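You operate a simulated robot arm through the tools that you are given. There is no shell and no other tool. Be economical: measure what you need, move in short steps, check, and stop when the job is done.

You are at the controls of a simulated two-armed robot. One attempt, no reset.

Task
Pick up the oil jug marked "EP 90" from the top of the wooden bench with one hand, pass it to the other hand and put it on the middle shelf of the tall shelf unit. Fetch the green-tipped fibre holder and set it on the white trim card. Take the hand brush from the wooden stand and put it on the pink tray. Put the yellow cover plate on the top of the wooden bench away on the top of the blue bench. Do these in any order. Set down upright: oil jug, green-tipped fibre holder, hand brush.
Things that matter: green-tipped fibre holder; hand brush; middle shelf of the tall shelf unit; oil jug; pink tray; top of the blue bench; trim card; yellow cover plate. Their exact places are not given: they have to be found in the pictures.

The check looks at the end state, three seconds after you hand in, the way a careful person would. Anything else that was tipped, shoved, dropped, spilled or broken makes it a failure. A push-on lid holds only when it is set on centred and level and pressed home; a screw cap is set on level and turned clockwise until tight.

Robot
Two 7-joint arms with two-finger parallel grippers on one trunk, on a base that drives. Base frame: it is fixed to the floor where the robot stands at the start and does not move with it; the origin is under the middle of the robot, x ahead of it, y to its left, z up; the surface under the hand at the start is at about z = 900. Readings come in mm, rad, newtons and seconds.
The left shoulder is at the start at [60, 144, 926], the right one opposite. With the tool pointing down near the work surface each hand reaches from about 280 to 700 mm from the robot's upright axis, wherever it stands, measured 20 degrees to its own side. Places, roughly: green-tipped fibre holder (5x5x5 cm) [700, 1100, 900]; hand brush (12x5x5 cm) [500, 900, 400]; middle shelf of the tall shelf unit [-300, -3600, 800]; oil jug [500, -250, 1000]; pink tray (17x15x3 cm) [-3600, 1000, 600]; top of the blue bench [700, -2000, 900]; trim card [750, 750, 1000]; yellow cover plate (6x6x3 cm) [500, 0, 900]. Payload 1.57 kg a hand.
The TCP of each hand is the grasp point between the finger pads, 30 mm short of the fingertips. In the tool frame z runs along the fingers and y along their closing line. Largest opening 110 mm; finger width 24, thickness 12; the body of the gripper, 48 by 112 mm, starts 78 mm behind the TCP.
Orientation is told as [roll, pitch, yaw] about the base's x, y, z axes, in that order, counted from this pose: with the fingers straight down and closing along the base's y, the tool's x points along the base's -x, its y along +y and its z along -z.

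Tools
- The arms move only by the tool nudge_tool. It takes "left_plan", "right_plan" or both (then of equal length, played together; a hand with none holds still); each is a list of rows, each an object (a shift or turn left out is 0, a gripper value left out holds the last) with "rot": the turn, a rotation vector about the tool's x, y, z in rad, a list of three; "linear": the shift along the tool's x, y, z in mm, a list of three; "claw": the finger opening in mm, from 0 to 110. In form: [{"rot": [rx, ry, rz], "linear": [x, y, z], "claw": claw}, ...]. A call has 1 to 10 rows; each row is the pose to reach, as a shift and turn from the pose commanded when the call began, along the tool's axes at that moment. Rows are played at 5 a second. More than 50 mm and 0.15 rad between two rows, or a gripper value outside its range, and nothing of the call is played. Where a pose cannot be reached the arm comes as near as it can. A force on the tool above 40 N (or 10 N above the force at the start of the call, whichever is more), or a blocked arm, ends the call early, and 0.2 s more pass. The fingers move at their own pace (about 45 mm/s each) and stop on an object; they squeeze with about 40 N. The grip force told is the motor's: it shows also when the fingers shut on nothing. Time passes only in rows, and 0.2 s behind the last, so rows that repeat a pose let the fingers close. It gives the time, the measured TCP pose, the force on the tool (base axes), the opening and the grip force at its end, in the units of the frame above (readings bear some noise), with the torque about the TCP (base axes, N m) and any sound that the robot's microphone picked up, and new pictures: "show" is both (left out), scene, wrist or none (wrist: the cameras of the hands that moved).
- Cameras (640 x 400 px; columns grow to the right, rows downward): "scene" is now at [46.2, 6.9, 1532.4]; the picture's right is [0.07, -1.00, 0.00], its down [-0.77, -0.05, -0.63] and it looks along [0.63, 0.04, -0.77] (base axes); focal length 248 px, centre (320, 200). "left" rides on the left gripper at [70, -16, -141] in its tool frame; the picture's right is [0.23, 0.97, 0.00], its down [-0.86, 0.20, -0.48] and it looks along [-0.47, 0.11, 0.88] (tool axes); focal length 222 px, centre (320, 200). "right" rides on the right gripper at [70, 16, -141] in its tool frame; the picture's right is [-0.23, 0.97, 0.00], its down [-0.86, -0.20, -0.48] and it looks along [-0.47, -0.11, 0.88] (tool axes); focal length 222 px, centre (320, 200).
- raise_lower(by): slides the trunk up (or, below 0, down) by that many mm; the arms and the scene camera ride with it, the base frame stays. It gives what a move gives, with no picture.
- base_move(legs): drives the robot by 1 to 6 legs, each [ahead, left, turn to the left] in mm, mm and rad, along the robot's own axes; the way and the turn of a leg run together, so that a leg with both is an arc; at most 1500 mm and 3.142 rad a leg. The arms and the cameras ride along, it lands a little off, and it stops where it bumps. It gives what a move gives, and a new picture of the scene camera.
- head_to(pan, tilt): turns the head with the scene camera to pan (to the left, within 1.501 rad either way) and tilt (down, from -0.506 to 1.204), counted from straight ahead of the robot. It gives what a move gives, and a new picture of the scene camera.
- point_at(camera, pixels): there is no depth. For up to 12 entries [column, row, z] of the newest picture of that camera ("zoom" is the newest enlarged one), the place [x, y] in the base frame at which the ray of that pixel passes the height z, good to about 3 mm. It takes no simulated time.
- enlarge(camera, box): a new picture of the part [left, top, right, bottom] of that camera's present view, enlarged. It takes no simulated time.
- job_done(): hands the job in; it is judged then, once.

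Go step by step. Measure first, check grasps and placings, and put right what went wrong. The budget is 110 turns and 260 pictures, counting those below and the enlarged ones. Unless the task says otherwise, let go and move clear before handing in.

The tools are called after "Request:" as a command line: name --argument value ..., lists and objects as JSON in quotes. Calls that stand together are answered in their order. nudge_tool: Moves the arms, as the interface text tells. Its arguments: {"type":"object","properties":{"left_plan":{"type":"array"},"right_plan":{"type":"array"},"show":{"type":"string","enum":["both","scene","wrist","none"]}},"required":[]} The other tools are called the same way: raise_lower (by) slides the trunk up or down; base_move (legs) drives the base; head_to (pan, tilt) turns the head that bears the scene camera; point_at (camera, pixels) gives the place at which the rays of pixels pass given heights; enlarge (camera, box) takes an enlarged picture of a part of a camera's view; job_done () hands the job in.

At the start:

```text
t: 0.0
left_tcp_pos: [319.6, 391.4, 1100.5]
left_orientation: [-0.001, 0.0, -0.001]
left_contact_force: [0.3, 0.0, 0.5]
left_wrist_torque: [0.02, -0.05, 0.02]
left_opening: 109.8
left_grasp_force: 0.1
right_tcp_pos: [389.1, 39.4, 1099.9]
right_orientation: [0.001, -0.001, 0.001]
right_contact_force: [-0.1, 0.6, 0.1]
right_wrist_torque: [0.0, 0.0, 0.0]
right_opening: 109.8
right_grasp_force: 0.1
trunk travel left (down, up): [-525.0, 65.0]
robot x, y, heading: [-0.8, 2.4, -0.003]
head pan, tilt: [0.066, 0.887]
```

scene: 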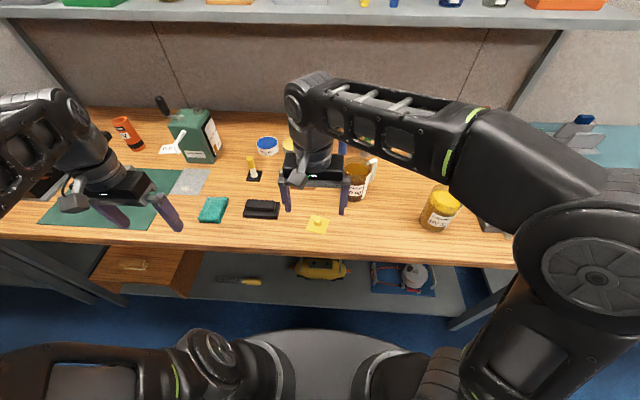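
right: 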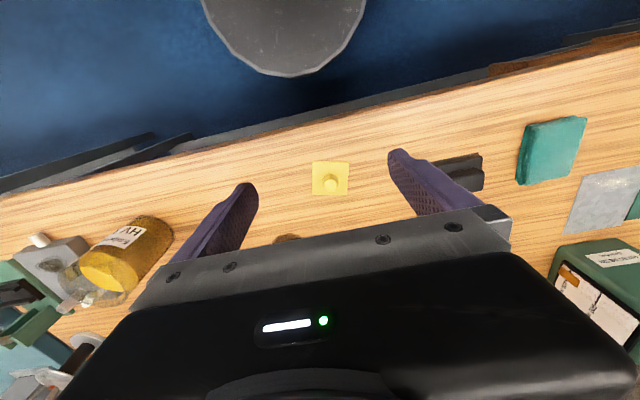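
left: 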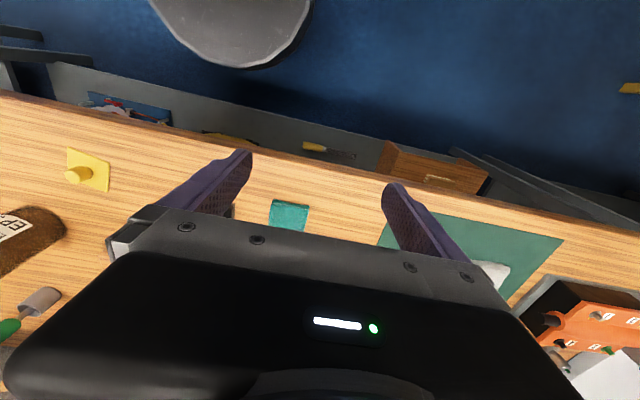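

The scene shows amber jugs near (355,175) and (440,205) and the yellow plate near (317,225). I'll enlarge to read the labels and look left for the holder and card.

Request:
enlarge --camera "scene" --box '[220, 120, 500, 295]'

Request:
enlarge --camera "left" --box '[0, 140, 160, 340]'

Request:
point_at --camera "scene" --pixels '[[317, 225, 905], [440, 228, 900], [355, 198, 900], [262, 210, 910], [265, 146, 910], [213, 210, 910], [320, 262, 900]]'

Request:
head_to --pan 0.9 --tilt 0.7

```text
2.29 times, centred on (360, 208) of scene
```

zoom: 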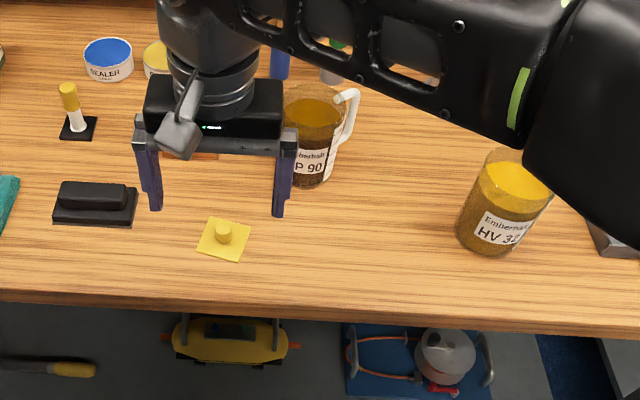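

```text
2.00 times, centred on (80, 240) of left
```

zoom: 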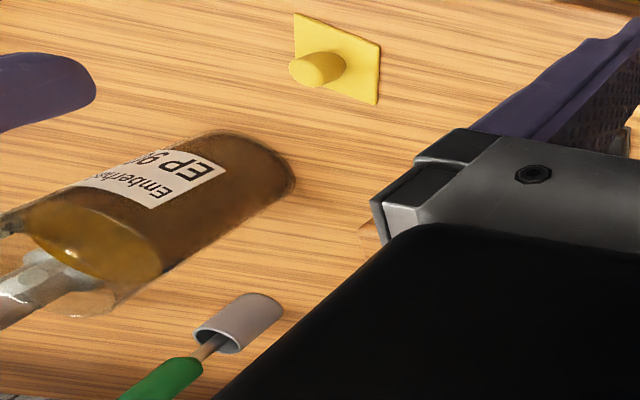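

```text
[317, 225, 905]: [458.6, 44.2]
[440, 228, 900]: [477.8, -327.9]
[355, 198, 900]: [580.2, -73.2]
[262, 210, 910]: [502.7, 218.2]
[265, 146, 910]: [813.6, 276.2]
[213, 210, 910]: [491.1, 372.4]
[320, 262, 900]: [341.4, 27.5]
```

```text
t: 1.2
left_tcp_pos: [319.5, 391.9, 1101.8]
left_orientation: [0.0, 0.001, 0.001]
left_contact_force: [-0.5, -0.6, -0.5]
left_wrist_torque: [0.01, -0.02, 0.04]
left_opening: 110.0
left_grasp_force: 0.1
right_tcp_pos: [388.7, 39.1, 1101.6]
right_orientation: [0.0, 0.0, 0.001]
right_contact_force: [0.1, -0.6, -0.2]
right_wrist_torque: [0.03, -0.02, -0.01]
right_opening: 109.9
right_grasp_force: 0.1
trunk travel left (down, up): [-525.0, 65.0]
robot x, y, heading: [-2.2, 2.5, 0.001]
head pan, tilt: [0.901, 0.7]
```

scene: 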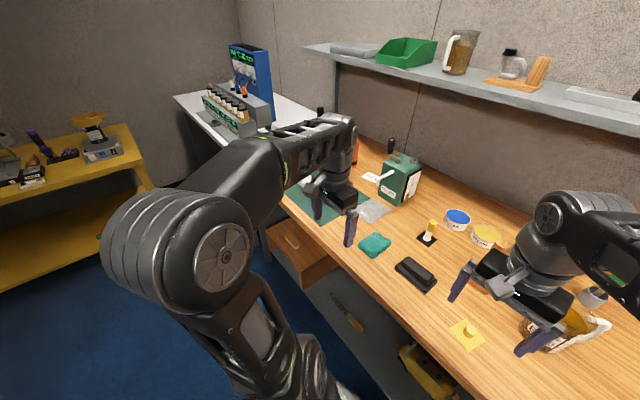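

The left arm hides the left end of the bench; I'll enlarge there.

Request:
enlarge --camera "scene" --box '[160, 60, 440, 235]'

Request:
enlarge --camera "left" --box '[340, 60, 640, 400]'

Request:
point_at --camera "scene" --pixels '[[372, 177, 900], [240, 108, 900], [215, 98, 900], [290, 240, 850], [285, 125, 900]]'

Request:
head_to --pan 1.5 --tilt 0.5

Request:
head_to --pan -1.2 --tilt 0.4

```text
2.29 times, centred on (300, 148) of scene
```

zoom: 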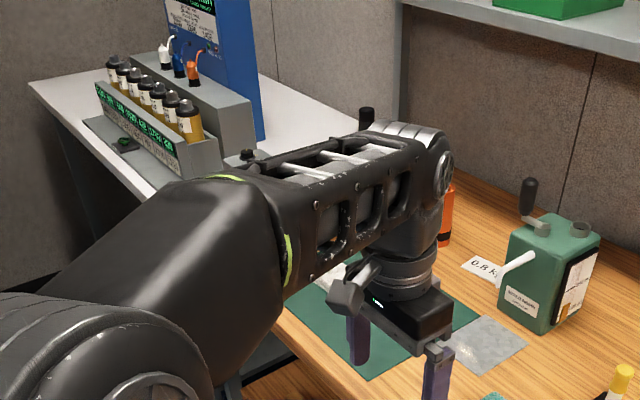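

```text
1.18 times, centred on (490, 230) of left
```

zoom: 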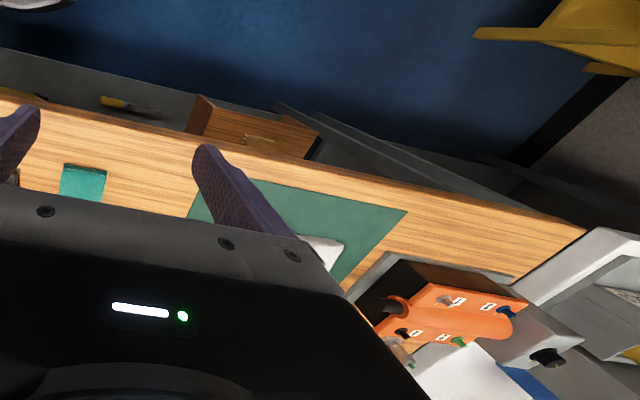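

```text
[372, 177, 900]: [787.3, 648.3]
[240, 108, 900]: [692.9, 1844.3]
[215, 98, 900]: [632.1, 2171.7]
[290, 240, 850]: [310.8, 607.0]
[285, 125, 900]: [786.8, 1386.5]
```

```text
t: 2.2
left_tcp_pos: [319.6, 392.6, 1101.0]
left_orientation: [0.0, 0.001, 0.0]
left_contact_force: [0.0, -0.3, 0.2]
left_wrist_torque: [0.03, 0.01, 0.01]
left_opening: 110.2
left_grasp_force: 0.1
right_tcp_pos: [388.1, 38.1, 1100.3]
right_orientation: [0.0, 0.001, -0.001]
right_contact_force: [0.0, 0.5, 0.4]
right_wrist_torque: [-0.03, -0.01, 0.01]
right_opening: 110.0
right_grasp_force: 0.1
trunk travel left (down, up): [-525.0, 65.0]
robot x, y, heading: [2.0, -0.4, -0.006]
head pan, tilt: [1.499, 0.499]
```

scene: 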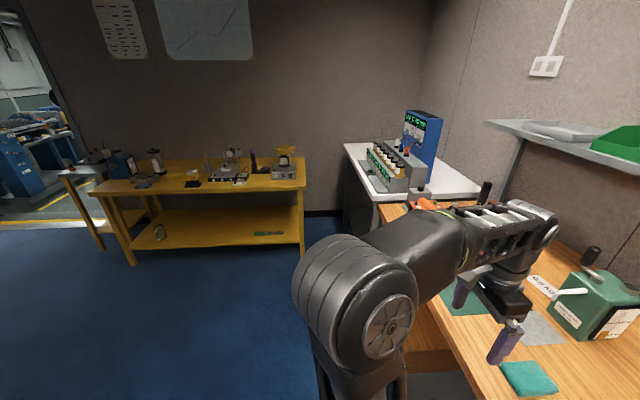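

```text
t: 4.6
left_tcp_pos: [319.5, 391.8, 1101.1]
left_orientation: [0.0, 0.0, 0.0]
left_contact_force: [-0.3, -0.5, -0.4]
left_wrist_torque: [-0.04, 0.03, 0.0]
left_opening: 109.9
left_grasp_force: 0.0
right_tcp_pos: [387.8, 40.2, 1100.0]
right_orientation: [-0.001, -0.001, 0.001]
right_contact_force: [0.5, -0.1, -0.2]
right_wrist_torque: [0.0, 0.03, 0.02]
right_opening: 110.1
right_grasp_force: 0.0
trunk travel left (down, up): [-525.0, 65.0]
robot x, y, heading: [-1.4, -5.1, 0.001]
head pan, tilt: [-1.201, 0.4]
```

scene: 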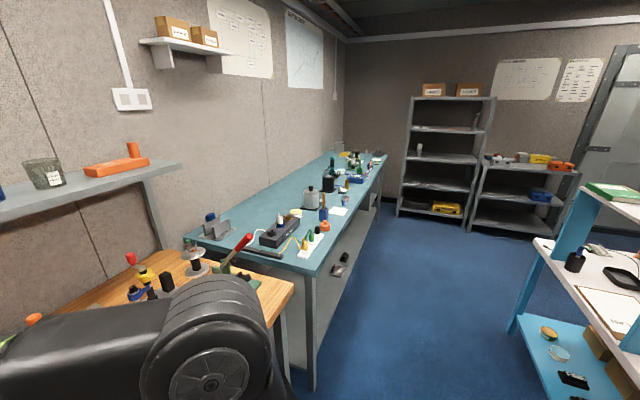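

Tall shelf unit lies at far right (445,150) and the blue bench starts right of the wooden one; the fibre rack and card are at the left end of the wooden bench. I'll back off slightly, go left and look there.

Request:
head_to --pan 0.2 --tilt 0.8

Request:
base_move --legs '[[-300, 0, 0], [0, 800, 0]]'

```text
t: 6.1
left_tcp_pos: [319.1, 392.0, 1100.9]
left_orientation: [0.0, 0.0, 0.001]
left_contact_force: [0.1, -0.3, 1.1]
left_wrist_torque: [0.05, 0.01, 0.01]
left_opening: 109.9
left_grasp_force: 0.0
right_tcp_pos: [389.6, 38.9, 1100.8]
right_orientation: [0.001, 0.001, 0.0]
right_contact_force: [0.3, -0.1, 0.5]
right_wrist_torque: [-0.02, -0.02, -0.01]
right_opening: 110.1
right_grasp_force: 0.1
trunk travel left (down, up): [-525.0, 65.0]
robot x, y, heading: [1.4, -5.3, 0.004]
head pan, tilt: [0.201, 0.799]
```

scene: 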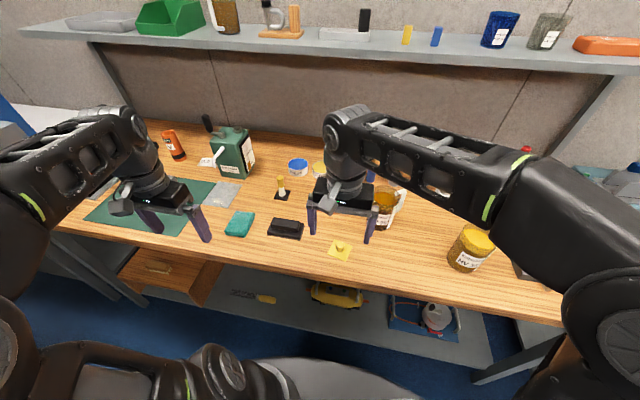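

```text
t: 12.0
left_tcp_pos: [19.9, 1186.3, 1101.4]
left_orientation: [0.001, -0.001, 0.005]
left_contact_force: [-0.1, -0.1, 0.1]
left_wrist_torque: [-0.02, 0.01, 0.0]
left_opening: 110.1
left_grasp_force: 0.0
right_tcp_pos: [89.2, 835.8, 1101.9]
right_orientation: [-0.001, -0.001, 0.005]
right_contact_force: [0.0, 0.9, 0.6]
right_wrist_torque: [0.0, 0.01, 0.0]
right_opening: 110.0
right_grasp_force: 0.1
trunk travel left (down, up): [-525.0, 65.0]
robot x, y, heading: [-295.6, 792.1, 0.005]
head pan, tilt: [0.201, 0.799]
```

scene: 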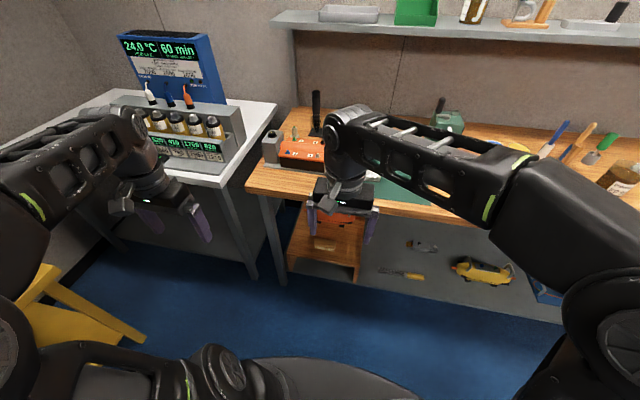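

The orange rack is at (300,150) and a wooden stand under the bench at (325,240), partly hidden by the right arm. Enlarge both.

Request:
enlarge --camera "scene" --box '[230, 80, 430, 205]'

Request:
enlarge --camera "scene" --box '[250, 180, 450, 305]'

Request:
enlarge --camera "right" --box '[0, 0, 640, 400]'

Request:
enlarge --camera "left" --box '[0, 0, 640, 400]'

```text
3.20 times, centred on (330, 142) of scene
```

zoom: 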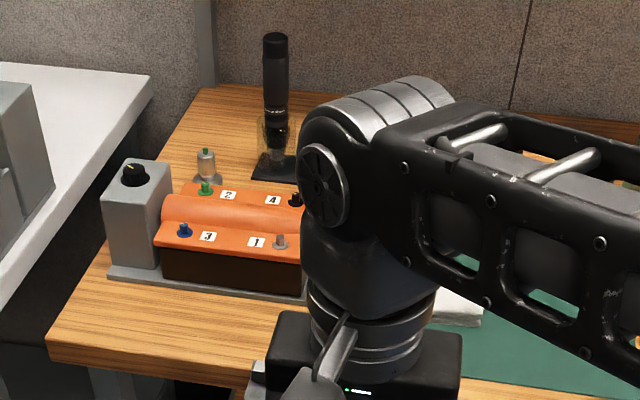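

```text
3.20 times, centred on (350, 242) of scene
```

zoom: 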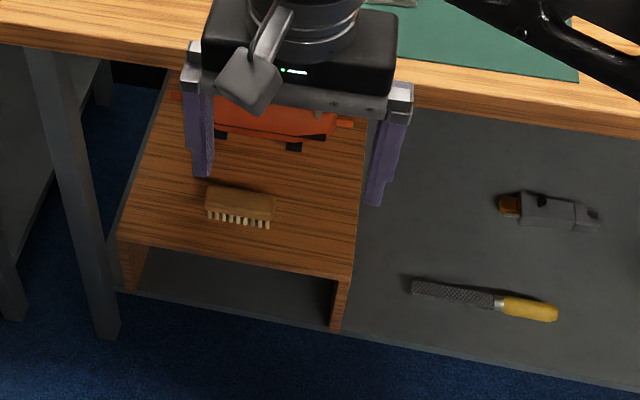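

```text
1.00 times, centred on (320, 200) of right (not enlarged: the box is as wide or as high as the picture)
```

zoom: 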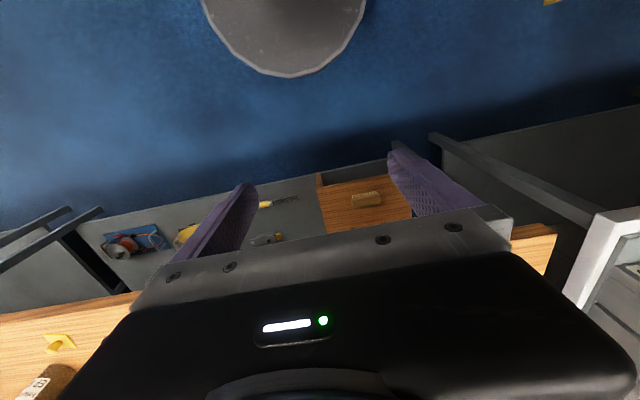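

```text
1.00 times, centred on (320, 200) of left (not enlarged: the box is as wide or as high as the picture)
```

zoom: 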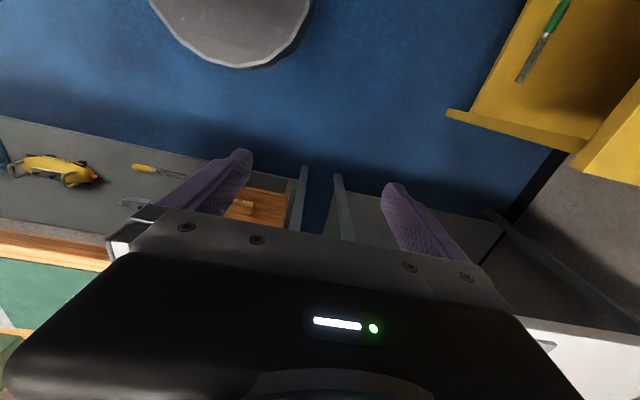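

The hand brush is on the wooden stand (zoom 240,208) and the green-tipped holder is the small cone stand behind the orange rack. The right arm hides the card, so I'll move it to the right.

Request:
nudge_tool --right_plan '[{"linear": [0, -50, 0]}, {"linear": [0, -100, 0]}, {"linear": [0, -150, 0]}, {"linear": [0, -200, 0]}, {"linear": [0, -250, 0]}, {"linear": [0, -300, 0]}]' --show "scene"

Request:
enlarge --camera "scene" --box '[260, 80, 460, 205]'

Request:
enlarge --camera "scene" --box '[240, 180, 440, 305]'

```text
t: 13.4
left_tcp_pos: [20.9, 1186.2, 1101.4]
left_orientation: [0.0, 0.001, 0.006]
left_contact_force: [-1.0, 0.1, 0.5]
left_wrist_torque: [0.04, 0.01, 0.0]
left_opening: 110.2
left_grasp_force: 0.0
right_tcp_pos: [89.5, 533.0, 1098.7]
right_orientation: [0.002, 0.0, 0.006]
right_contact_force: [0.2, 0.8, -0.4]
right_wrist_torque: [0.03, 0.02, 0.02]
right_opening: 110.0
right_grasp_force: 0.0
trunk travel left (down, up): [-525.0, 65.0]
robot x, y, heading: [-299.9, 793.6, 0.008]
head pan, tilt: [0.201, 0.799]
```

scene: 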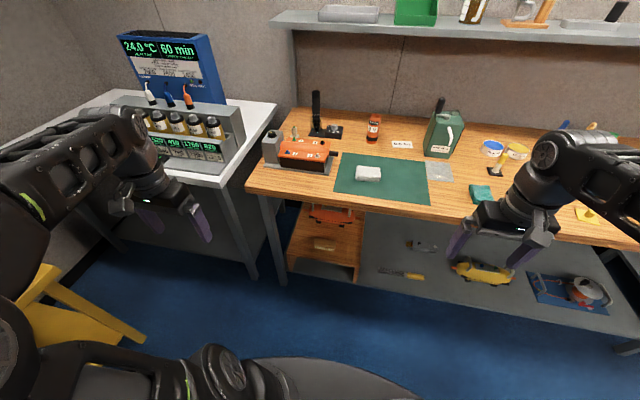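

```text
3.20 times, centred on (360, 142) of scene
```

zoom: 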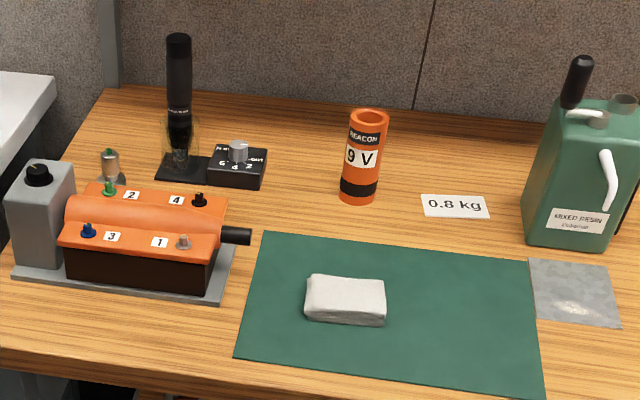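

```text
3.20 times, centred on (340, 242) of scene
```

zoom: 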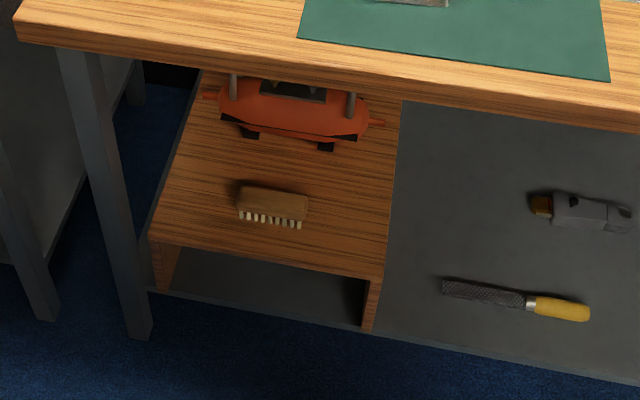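

The "0.8 kg" card at scene (402,144) is the white card; holder at (295,137). Measuring these and the brush.

Request:
point_at --camera "scene" --pixels '[[391.5, 144, 900], [413, 145, 900], [402, 148.5, 900], [402, 141, 900], [294.7, 128, 950], [294.7, 137.5, 900], [268, 165, 900], [332, 173, 900], [329, 153, 950], [246, 188, 900], [297, 141, 980]]'

Request:
point_at --camera "zoom" --pixels '[[238, 219, 400], [302, 227, 400], [240, 187, 450], [308, 195, 450], [150, 240, 400], [388, 278, 400], [400, 110, 400], [248, 135, 420], [330, 148, 420]]'

```text
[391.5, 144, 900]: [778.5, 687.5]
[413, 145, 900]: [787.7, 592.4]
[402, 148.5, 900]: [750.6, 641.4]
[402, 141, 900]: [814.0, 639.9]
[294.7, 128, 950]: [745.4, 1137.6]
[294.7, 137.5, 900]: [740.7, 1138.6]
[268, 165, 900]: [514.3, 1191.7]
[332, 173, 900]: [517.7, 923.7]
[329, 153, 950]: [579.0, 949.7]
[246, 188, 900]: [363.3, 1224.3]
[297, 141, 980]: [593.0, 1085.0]
```

```text
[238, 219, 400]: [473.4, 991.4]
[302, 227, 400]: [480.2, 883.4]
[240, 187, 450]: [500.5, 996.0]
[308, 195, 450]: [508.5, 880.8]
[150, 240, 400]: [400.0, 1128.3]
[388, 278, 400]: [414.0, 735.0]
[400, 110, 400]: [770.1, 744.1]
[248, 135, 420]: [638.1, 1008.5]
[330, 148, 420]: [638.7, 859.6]
```

Holder at about [743,1138], card centre [783,640]. I need to know how near the base can come; checking the lamp, can and base outline pixels.

Request:
point_at --camera "scene" --pixels '[[317, 134, 900], [309, 135, 900], [343, 138, 900], [316, 92, 1060], [425.5, 155, 900], [424, 113, 1050], [300, 357, 100], [300, 357, 300], [300, 285, 100], [300, 285, 0], [400, 296, 200], [253, 138, 1000]]'

Request:
point_at --camera "right" --pixels '[[285, 75, 50], [285, 75, 200], [285, 75, 300], [285, 75, 400]]'

Request:
enlarge --camera "right" --box '[0, 0, 640, 400]'

```text
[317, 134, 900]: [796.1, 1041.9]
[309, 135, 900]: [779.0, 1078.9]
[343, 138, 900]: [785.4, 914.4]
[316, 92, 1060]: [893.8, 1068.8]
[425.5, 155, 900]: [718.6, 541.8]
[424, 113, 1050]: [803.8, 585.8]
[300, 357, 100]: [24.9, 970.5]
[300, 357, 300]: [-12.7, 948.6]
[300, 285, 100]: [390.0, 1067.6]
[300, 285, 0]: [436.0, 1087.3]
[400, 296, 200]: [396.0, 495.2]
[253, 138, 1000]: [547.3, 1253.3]
```

```text
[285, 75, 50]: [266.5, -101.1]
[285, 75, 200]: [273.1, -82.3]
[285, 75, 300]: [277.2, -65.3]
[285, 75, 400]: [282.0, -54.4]
```

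```text
1.00 times, centred on (320, 200) of right (not enlarged: the box is as wide or as high as the picture)
```

zoom: 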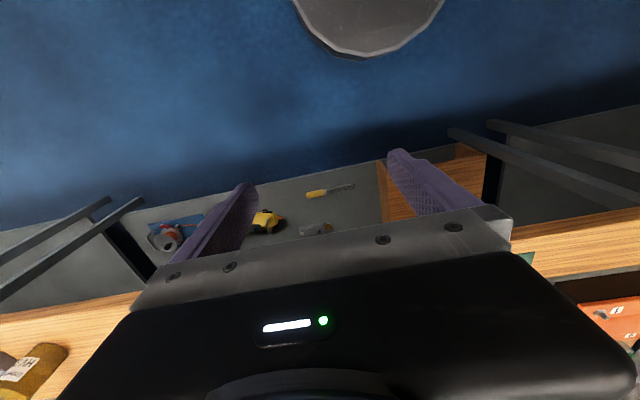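

The base disc reaches about 280 mm ahead of the axis; bench shelf/stand front is at x≈396, so the robot can stand at x≈85. I'll tuck the left hand inward, raise the trunk and drive to in front of the holder.

Request:
nudge_tool --left_plan '[{"linear": [0, -50, 0]}, {"linear": [0, -100, 0]}, {"linear": [0, -150, 0]}, {"linear": [0, -200, 0], "claw": 80}, {"linear": [0, -220, 0], "claw": 80}]' --show "none"

Request:
raise_lower --by 60

Request:
base_move --legs '[[0, 175, 0], [370, 0, 0]]'

Request:
enlarge --camera "left" --box '[0, 0, 640, 400]'

```text
t: 14.6
left_tcp_pos: [19.9, 964.6, 1100.9]
left_orientation: [-0.001, -0.001, 0.005]
left_contact_force: [-0.2, 0.5, 0.0]
left_wrist_torque: [-0.05, 0.0, 0.0]
left_opening: 79.9
left_grasp_force: 0.0
right_tcp_pos: [89.8, 534.2, 1097.6]
right_orientation: [-0.001, -0.001, 0.005]
right_contact_force: [1.1, 0.1, 0.0]
right_wrist_torque: [0.0, 0.03, 0.03]
right_opening: 109.9
right_grasp_force: 0.1
trunk travel left (down, up): [-525.0, 65.0]
robot x, y, heading: [-300.4, 793.0, 0.006]
head pan, tilt: [0.201, 0.799]
```

```text
t: 15.6
left_tcp_pos: [20.5, 964.6, 1160.7]
left_orientation: [0.0, -0.001, 0.005]
left_contact_force: [-0.1, 0.2, 0.7]
left_wrist_torque: [0.01, 0.01, 0.02]
left_opening: 79.6
left_grasp_force: 0.1
right_tcp_pos: [90.5, 535.1, 1158.0]
right_orientation: [0.001, -0.001, 0.005]
right_contact_force: [-0.1, 0.4, -0.2]
right_wrist_torque: [-0.02, -0.01, -0.01]
right_opening: 110.1
right_grasp_force: 0.1
trunk travel left (down, up): [-585.0, 5.0]
robot x, y, heading: [-297.3, 794.5, 0.001]
head pan, tilt: [0.201, 0.799]
```

```text
t: 19.0
left_tcp_pos: [382.9, 1138.3, 1160.5]
left_orientation: [0.0, 0.0, 0.004]
left_contact_force: [0.4, 0.1, -0.3]
left_wrist_torque: [0.0, 0.02, 0.01]
left_opening: 80.0
left_grasp_force: 0.2
right_tcp_pos: [454.0, 707.4, 1157.5]
right_orientation: [-0.001, 0.0, 0.004]
right_contact_force: [0.1, 0.4, 0.6]
right_wrist_torque: [-0.04, 0.01, -0.01]
right_opening: 109.9
right_grasp_force: 0.0
trunk travel left (down, up): [-585.0, 5.0]
robot x, y, heading: [61.6, 964.1, -0.001]
head pan, tilt: [0.201, 0.799]
```

scene: 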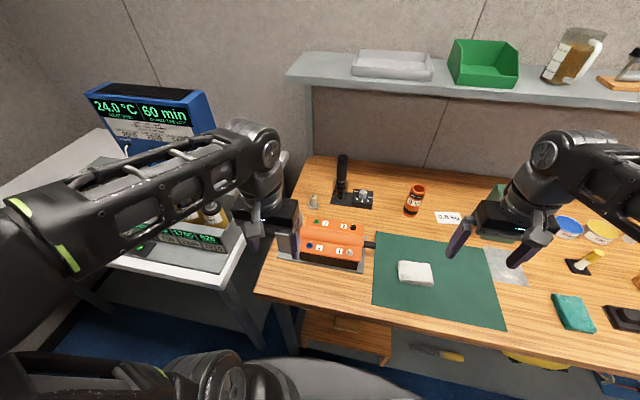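

```text
1.00 times, centred on (320, 200) of left (not enlarged: the box is as wide or as high as the picture)
```

zoom: 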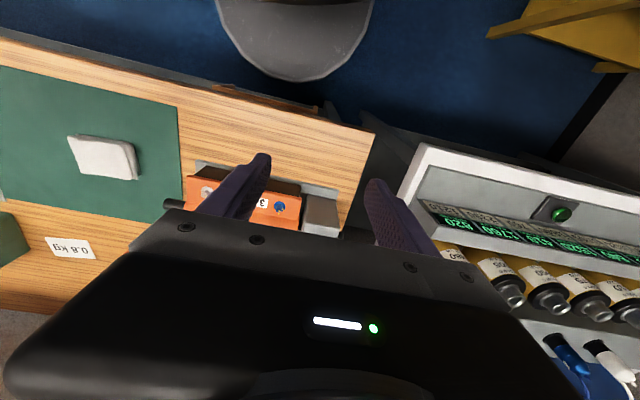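

Now at x=62; the holder shows at about (313,203). Enlarge and remeasure it.

Request:
enlarge --camera "scene" --box '[270, 150, 390, 225]'

```text
5.33 times, centred on (330, 188) of scene
```

zoom: 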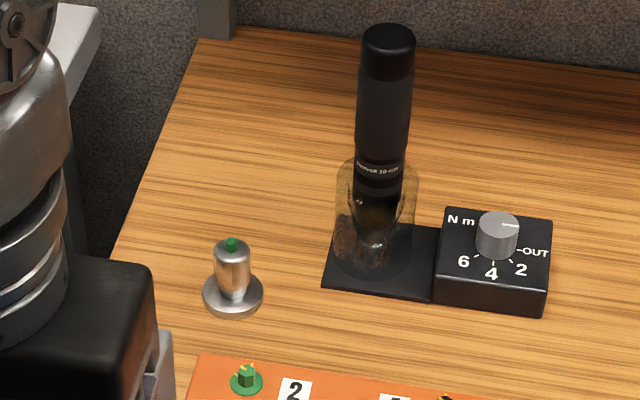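

Request:
point_at --camera "zoom" --pixels '[[203, 296, 905], [263, 296, 905], [233, 317, 902], [233, 275, 905], [231, 242, 950], [245, 385, 980], [200, 358, 970], [325, 288, 900], [388, 30, 1060]]'

```text
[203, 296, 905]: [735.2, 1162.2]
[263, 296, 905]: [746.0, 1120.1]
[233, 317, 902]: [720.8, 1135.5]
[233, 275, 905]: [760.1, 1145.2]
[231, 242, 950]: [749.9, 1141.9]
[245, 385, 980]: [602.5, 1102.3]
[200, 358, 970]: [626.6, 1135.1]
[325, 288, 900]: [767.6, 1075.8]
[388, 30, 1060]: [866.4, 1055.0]
```

Holder centre is [741,1140], stem above a low flange. I'll advance 25 mm more, then move the left hand forward above it at height.

Request:
base_move --legs '[[25, 0, 0]]'

Request:
nudge_tool --left_plan '[{"linear": [-50, 0, 0], "claw": 70}, {"linear": [-100, 0, 0]}, {"linear": [-150, 0, 0]}, {"linear": [-200, 0, 0]}, {"linear": [-250, 0, 0]}, {"linear": [-290, 0, 0]}, {"linear": [-315, 0, 0]}]'

```text
t: 19.8
left_tcp_pos: [410.3, 1139.1, 1160.1]
left_orientation: [0.001, 0.003, 0.003]
left_contact_force: [0.9, 0.6, -0.2]
left_wrist_torque: [0.0, 0.05, -0.01]
left_opening: 79.9
left_grasp_force: 0.0
right_tcp_pos: [478.8, 707.5, 1158.6]
right_orientation: [-0.001, 0.001, 0.003]
right_contact_force: [0.7, 0.7, 0.5]
right_wrist_torque: [-0.05, 0.04, 0.04]
right_opening: 110.2
right_grasp_force: 0.1
trunk travel left (down, up): [-585.0, 5.0]
robot x, y, heading: [92.4, 966.6, -0.001]
head pan, tilt: [0.201, 0.799]
```

scene: 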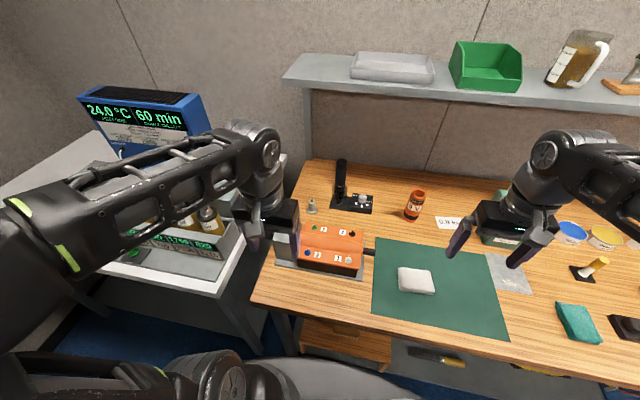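

```text
t: 21.4
left_tcp_pos: [608.1, 1139.3, 1159.7]
left_orientation: [-0.002, -0.004, 0.004]
left_contact_force: [0.0, 0.6, -0.2]
left_wrist_torque: [0.0, -0.01, 0.01]
left_opening: 70.0
left_grasp_force: 0.1
left hand out of reach, approached as far as the arm can: row 5, 6, 7
right_tcp_pos: [477.2, 708.3, 1158.2]
right_orientation: [-0.001, 0.0, 0.004]
right_contact_force: [-0.8, -0.6, 0.3]
right_wrist_torque: [-0.03, 0.0, -0.01]
right_opening: 109.9
right_grasp_force: 0.2
trunk travel left (down, up): [-585.0, 5.0]
robot x, y, heading: [87.7, 969.7, -0.002]
head pan, tilt: [0.201, 0.799]
```

scene: 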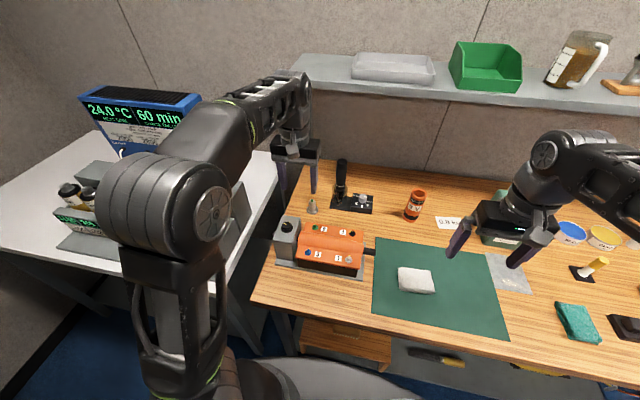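
left: 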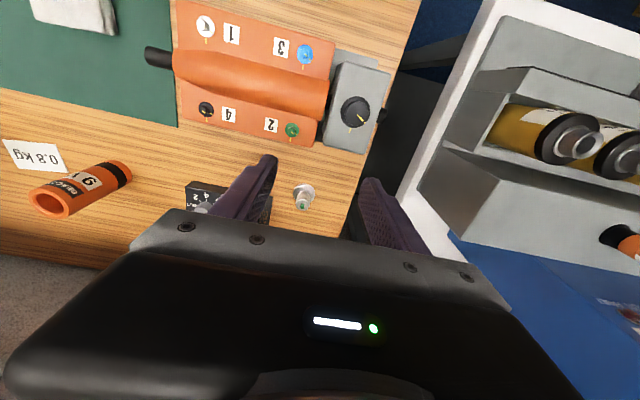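

At this height the arm stops at x=608. I'll tilt the fingers forward and come down, which brings the target into reach.

Request:
nudge_tool --left_plan '[{"rot": [0, -0.1, 0], "linear": [0, 0, 20]}, {"rot": [0, -0.2, 0], "linear": [0, 0, 40]}, {"rot": [0, -0.3, 0], "linear": [0, 0, 60]}, {"rot": [0, -0.35, 0], "linear": [0, 0, 60]}]'

```text
t: 22.4
left_tcp_pos: [608.5, 1137.6, 1100.7]
left_orientation: [0.001, -0.355, 0.002]
left_contact_force: [0.2, 0.5, -0.7]
left_wrist_torque: [0.0, 0.0, 0.02]
left_opening: 69.9
left_grasp_force: 0.1
right_tcp_pos: [477.4, 707.6, 1159.2]
right_orientation: [0.001, 0.001, 0.001]
right_contact_force: [-0.7, 0.5, 0.4]
right_wrist_torque: [-0.02, -0.03, 0.01]
right_opening: 110.2
right_grasp_force: 0.0
trunk travel left (down, up): [-585.0, 5.0]
robot x, y, heading: [86.6, 965.0, 0.006]
head pan, tilt: [0.201, 0.799]
```

scene: 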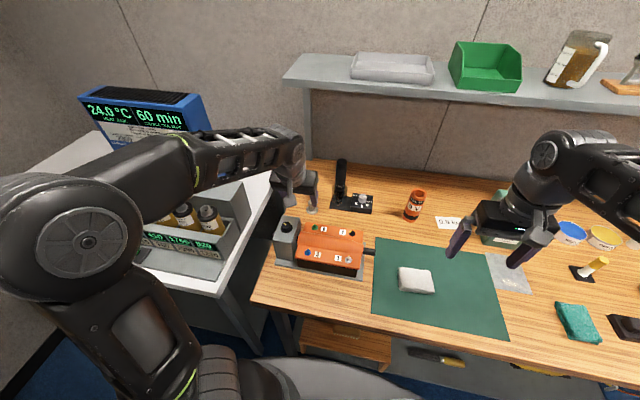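
left: 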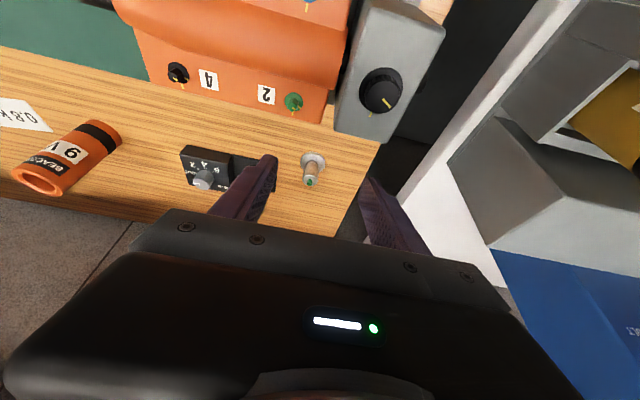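

The tilt works. Next I move to about 40 mm short of the grasp along the fingers.

Request:
nudge_tool --left_plan '[{"linear": [-25, 0, 35]}, {"linear": [-50, 1, 70]}, {"linear": [-70, 2, 110]}, {"linear": [-70, 2, 145]}]'

Request:
enlarge --camera "scene" --box '[270, 150, 390, 225]'

```text
t: 23.4
left_tcp_pos: [727.2, 1139.0, 988.1]
left_orientation: [0.001, -0.351, 0.004]
left_contact_force: [-0.2, 0.4, -0.2]
left_wrist_torque: [0.01, 0.01, -0.04]
left_opening: 69.9
left_grasp_force: 0.0
right_tcp_pos: [477.6, 708.7, 1158.6]
right_orientation: [-0.001, -0.001, 0.004]
right_contact_force: [-0.1, 0.0, 0.5]
right_wrist_torque: [0.03, 0.03, 0.01]
right_opening: 109.9
right_grasp_force: 0.0
trunk travel left (down, up): [-585.0, 5.0]
robot x, y, heading: [89.6, 965.7, 0.002]
head pan, tilt: [0.201, 0.799]
```

scene: 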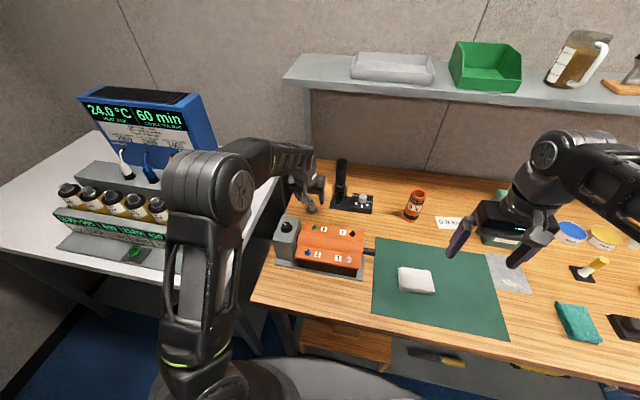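
left: 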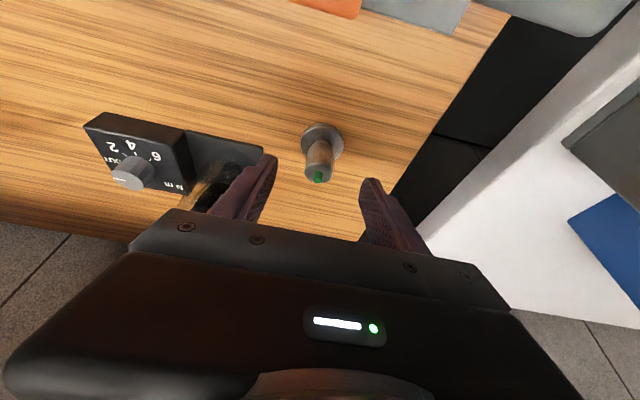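

```text
5.33 times, centred on (330, 188) of scene
```

zoom: 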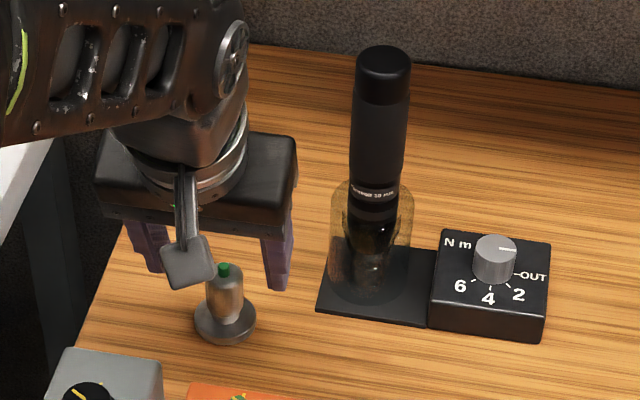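

The holder sits between the fingers at left-cam (320,150). Check its exact place from the left camera.

Request:
point_at --camera "left" --pixels '[[301, 140, 905], [344, 140, 905], [322, 123, 905], [319, 179, 950], [324, 150, 915]]'

```text
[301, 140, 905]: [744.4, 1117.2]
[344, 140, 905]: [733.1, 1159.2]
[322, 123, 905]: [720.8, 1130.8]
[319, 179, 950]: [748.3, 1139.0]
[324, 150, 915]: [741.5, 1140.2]
```

Centre confirmed at [741,1139]. Descend 48 mm along the fingers and close.

Request:
nudge_tool --left_plan '[{"linear": [1, 0, 25]}, {"linear": [3, 0, 47]}, {"linear": [3, 0, 47], "claw": 0}, {"linear": [3, 0, 47], "claw": 0}, {"linear": [3, 0, 47], "claw": 0}, {"linear": [3, 0, 47], "claw": 0}]' --show "wrist"

Request:
enlarge --camera "scene" --box '[270, 150, 390, 225]'

```text
t: 24.8
left_tcp_pos: [737.3, 1141.1, 942.9]
left_orientation: [-0.001, -0.349, 0.004]
left_contact_force: [0.1, -0.2, 0.1]
left_wrist_torque: [-0.04, -0.03, 0.0]
left_opening: 24.9
left_grasp_force: 25.3
right_tcp_pos: [476.1, 707.5, 1159.1]
right_orientation: [0.001, -0.001, 0.003]
right_contact_force: [-0.7, -0.3, -0.1]
right_wrist_torque: [0.0, 0.02, 0.04]
right_opening: 110.0
right_grasp_force: 0.1
trunk travel left (down, up): [-585.0, 5.0]
robot x, y, heading: [87.9, 970.6, 0.001]
head pan, tilt: [0.201, 0.799]
```

left: 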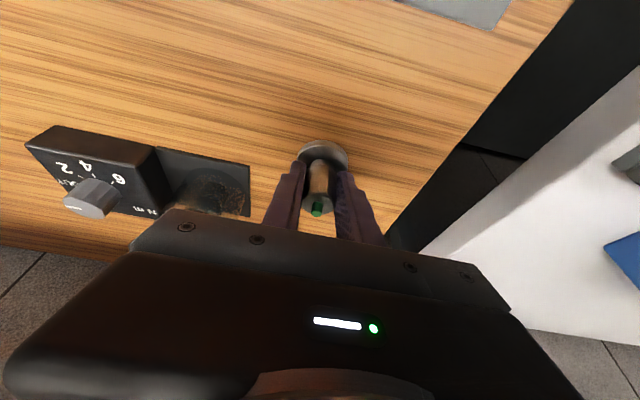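

```text
5.33 times, centred on (330, 188) of scene
```

zoom: 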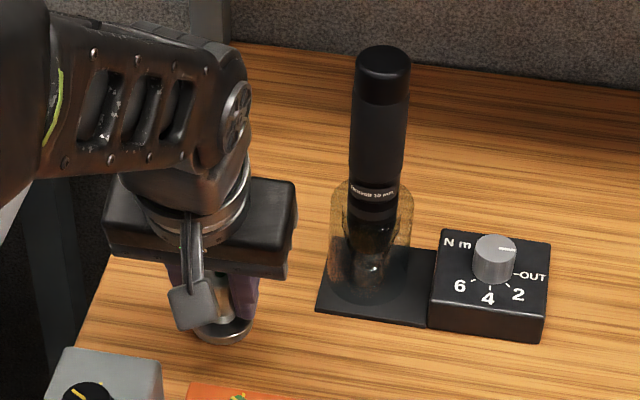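

Held (opening 24.9). Lift along the fingers, then pull back above the rack.

Request:
nudge_tool --left_plan '[{"linear": [0, 0, -45]}, {"linear": [0, 0, -90]}, {"linear": [0, 0, -140]}, {"linear": [40, 0, -170]}, {"linear": [80, 0, -190]}, {"linear": [125, 0, -205]}, {"linear": [170, 0, -220]}, {"linear": [210, 0, -235]}]'

```text
t: 26.6
left_tcp_pos: [458.1, 1137.9, 1093.0]
left_orientation: [0.0, -0.351, 0.001]
left_contact_force: [-0.1, -0.1, -0.6]
left_wrist_torque: [0.01, 0.03, 0.0]
left_opening: 24.8
left_grasp_force: 36.2
right_tcp_pos: [476.1, 708.0, 1158.1]
right_orientation: [0.001, -0.001, 0.003]
right_contact_force: [0.0, -0.3, -0.4]
right_wrist_torque: [0.01, 0.02, 0.0]
right_opening: 109.9
right_grasp_force: 0.1
trunk travel left (down, up): [-585.0, 5.0]
robot x, y, heading: [86.1, 967.8, 0.004]
head pan, tilt: [0.201, 0.799]
```

scene: 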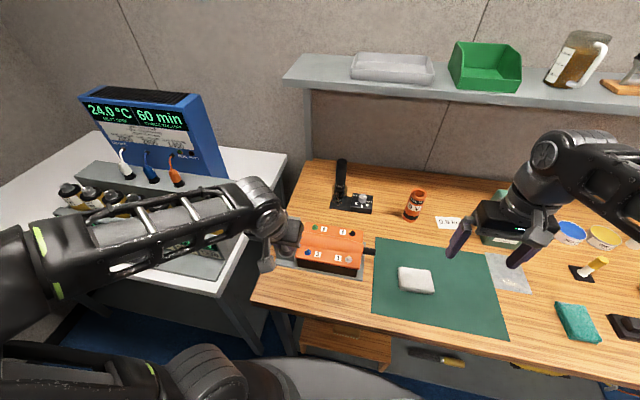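
left: 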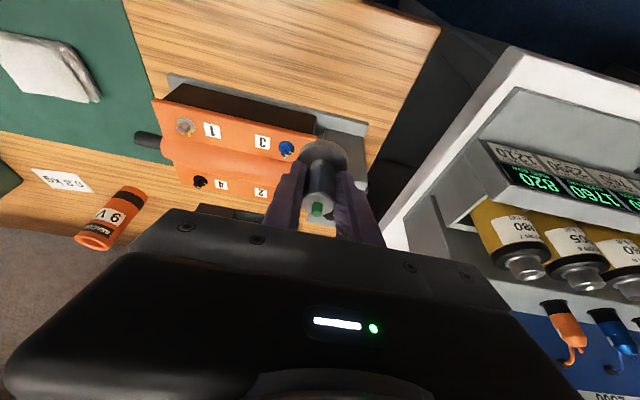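

Holder is secure. Drive right 498 mm so the left hand comes in line with the card.

Request:
base_move --legs '[[0, -496, 0]]'

Request:
enlarge --camera "scene" --box '[240, 130, 400, 230]'

```text
t: 29.5
left_tcp_pos: [462.6, 642.2, 1092.8]
left_orientation: [0.0, -0.349, 0.009]
left_contact_force: [0.7, -0.6, -0.6]
left_wrist_torque: [-0.05, 0.02, 0.01]
left_opening: 24.8
left_grasp_force: 36.3
right_tcp_pos: [482.5, 211.3, 1158.4]
right_orientation: [-0.001, 0.0, 0.01]
right_contact_force: [0.1, -1.5, -0.1]
right_wrist_torque: [0.0, 0.0, -0.03]
right_opening: 110.0
right_grasp_force: 0.0
trunk travel left (down, up): [-585.0, 5.0]
robot x, y, heading: [91.8, 470.5, 0.008]
head pan, tilt: [0.201, 0.799]
```

scene: 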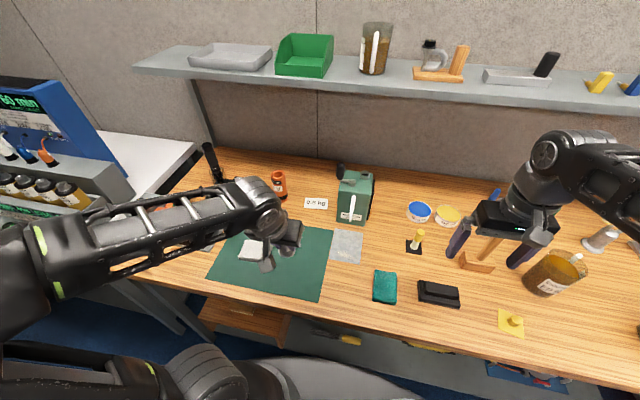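

```text
4.00 times, centred on (320, 180) of scene
```

zoom: 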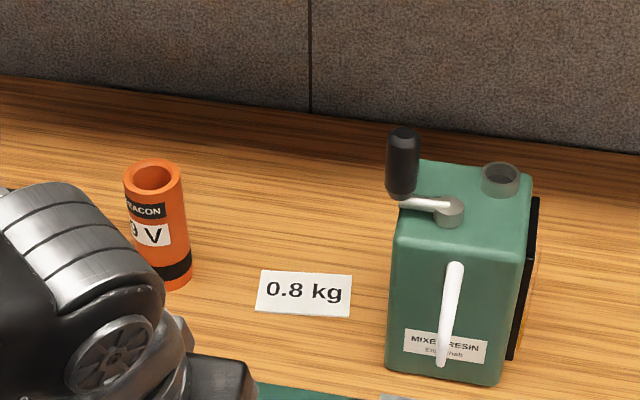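

Request:
point_at --camera "zoom" --pixels '[[259, 270, 900], [352, 275, 900], [255, 312, 900], [348, 317, 900], [304, 294, 900], [395, 375, 900], [402, 185, 1060], [390, 225, 1030], [190, 270, 900]]'

```text
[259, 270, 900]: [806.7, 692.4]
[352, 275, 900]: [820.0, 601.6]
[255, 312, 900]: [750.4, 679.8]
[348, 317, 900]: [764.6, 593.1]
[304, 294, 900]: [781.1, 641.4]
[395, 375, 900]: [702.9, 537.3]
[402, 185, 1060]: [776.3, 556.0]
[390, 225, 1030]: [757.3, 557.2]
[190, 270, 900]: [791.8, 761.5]
```

Card centre ≈ [785,642]. Move the holder to about 60 mm above/behind its place on the card.

Request:
nudge_tool --left_plan '[{"linear": [-36, 0, 24]}, {"linear": [-72, 0, 48]}, {"linear": [-108, 0, 75]}, {"linear": [-144, 0, 102]}, {"linear": [-180, 0, 130]}, {"linear": [-210, 0, 158]}, {"linear": [-239, 0, 185]}]'

Request:
enlarge --camera "scene" --box '[240, 130, 400, 230]'

```text
t: 31.1
left_tcp_pos: [753.0, 646.6, 998.7]
left_orientation: [0.002, -0.348, 0.008]
left_contact_force: [0.3, -0.1, -1.4]
left_wrist_torque: [0.02, 0.02, 0.04]
left_opening: 24.7
left_grasp_force: 36.6
right_tcp_pos: [483.0, 212.3, 1158.8]
right_orientation: [0.001, 0.002, 0.009]
right_contact_force: [0.9, -0.3, 0.4]
right_wrist_torque: [0.03, 0.02, 0.03]
right_opening: 110.0
right_grasp_force: 0.1
trunk travel left (down, up): [-585.0, 5.0]
robot x, y, heading: [89.2, 470.8, 0.012]
head pan, tilt: [0.201, 0.799]
```

scene: 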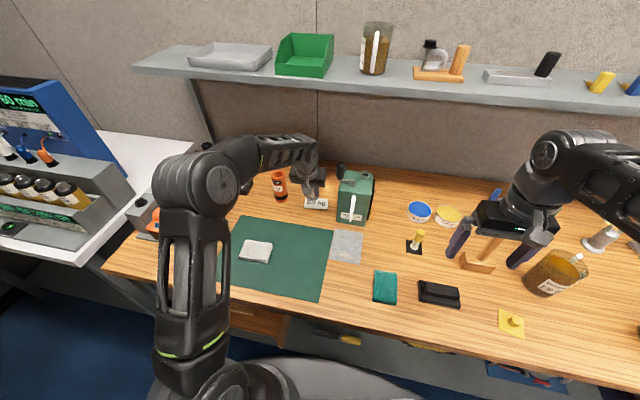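
left: 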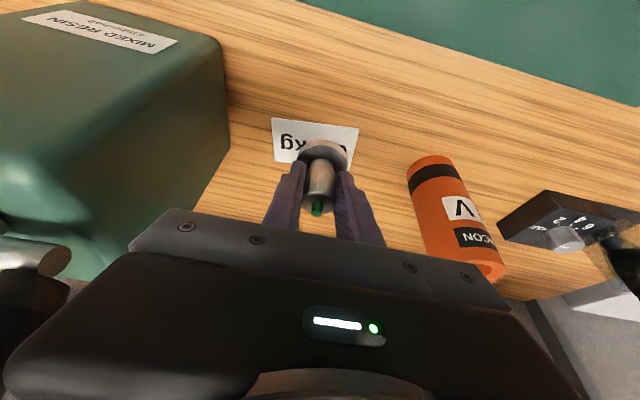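

```text
4.00 times, centred on (320, 180) of scene
```

zoom: 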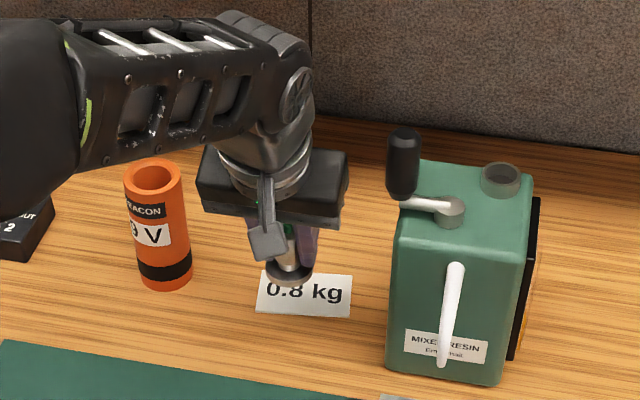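

Aligned over the card. Lower gently until contact.

Request:
nudge_tool --left_plan '[{"linear": [0, -2, 25]}, {"linear": [0, -3, 45]}, {"linear": [0, -3, 52]}, {"linear": [0, -3, 56]}, {"linear": [0, -3, 58]}]'

Request:
enlarge --camera "scene" --box '[280, 160, 360, 210]'

```text
t: 32.3
left_tcp_pos: [771.2, 643.5, 947.1]
left_orientation: [-0.001, -0.351, 0.011]
left_contact_force: [0.0, 1.2, 3.0]
left_wrist_torque: [0.02, 0.01, 0.02]
left_opening: 24.6
left_grasp_force: 36.3
right_tcp_pos: [482.4, 212.3, 1158.4]
right_orientation: [0.0, 0.0, 0.009]
right_contact_force: [-0.7, 0.4, -0.3]
right_wrist_torque: [-0.01, -0.02, 0.01]
right_opening: 110.2
right_grasp_force: 0.1
trunk travel left (down, up): [-585.0, 5.0]
robot x, y, heading: [95.0, 471.8, 0.005]
head pan, tilt: [0.201, 0.799]
```

scene: 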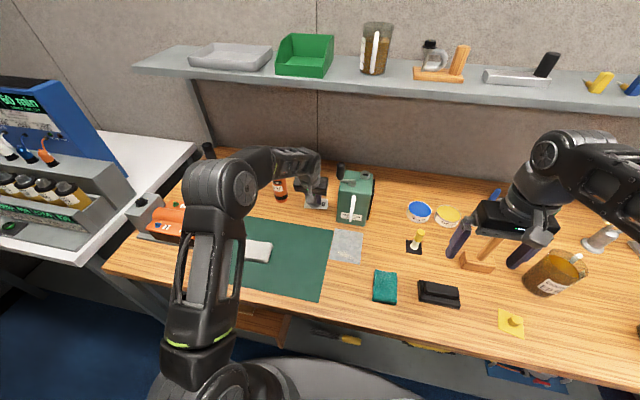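
left: 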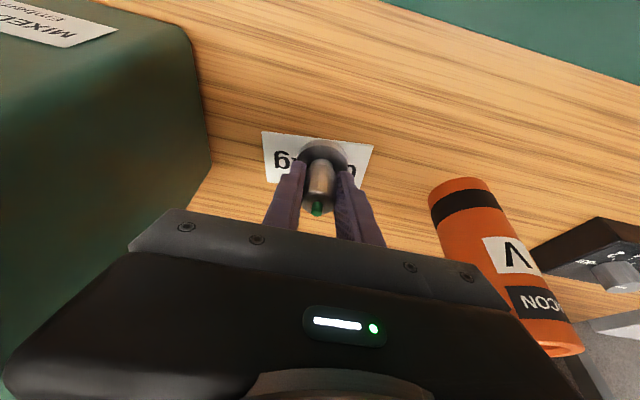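

```text
8.00 times, centred on (320, 185) of scene
```

zoom: 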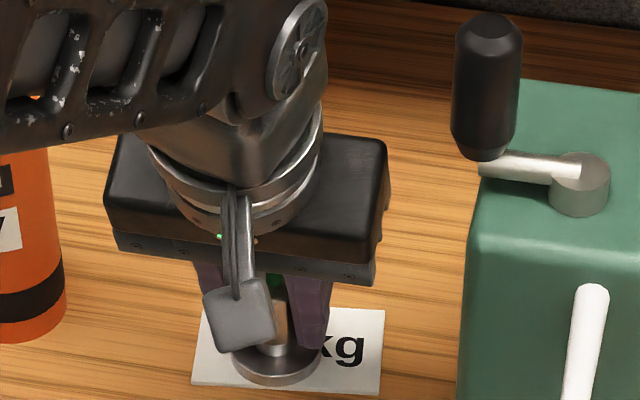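

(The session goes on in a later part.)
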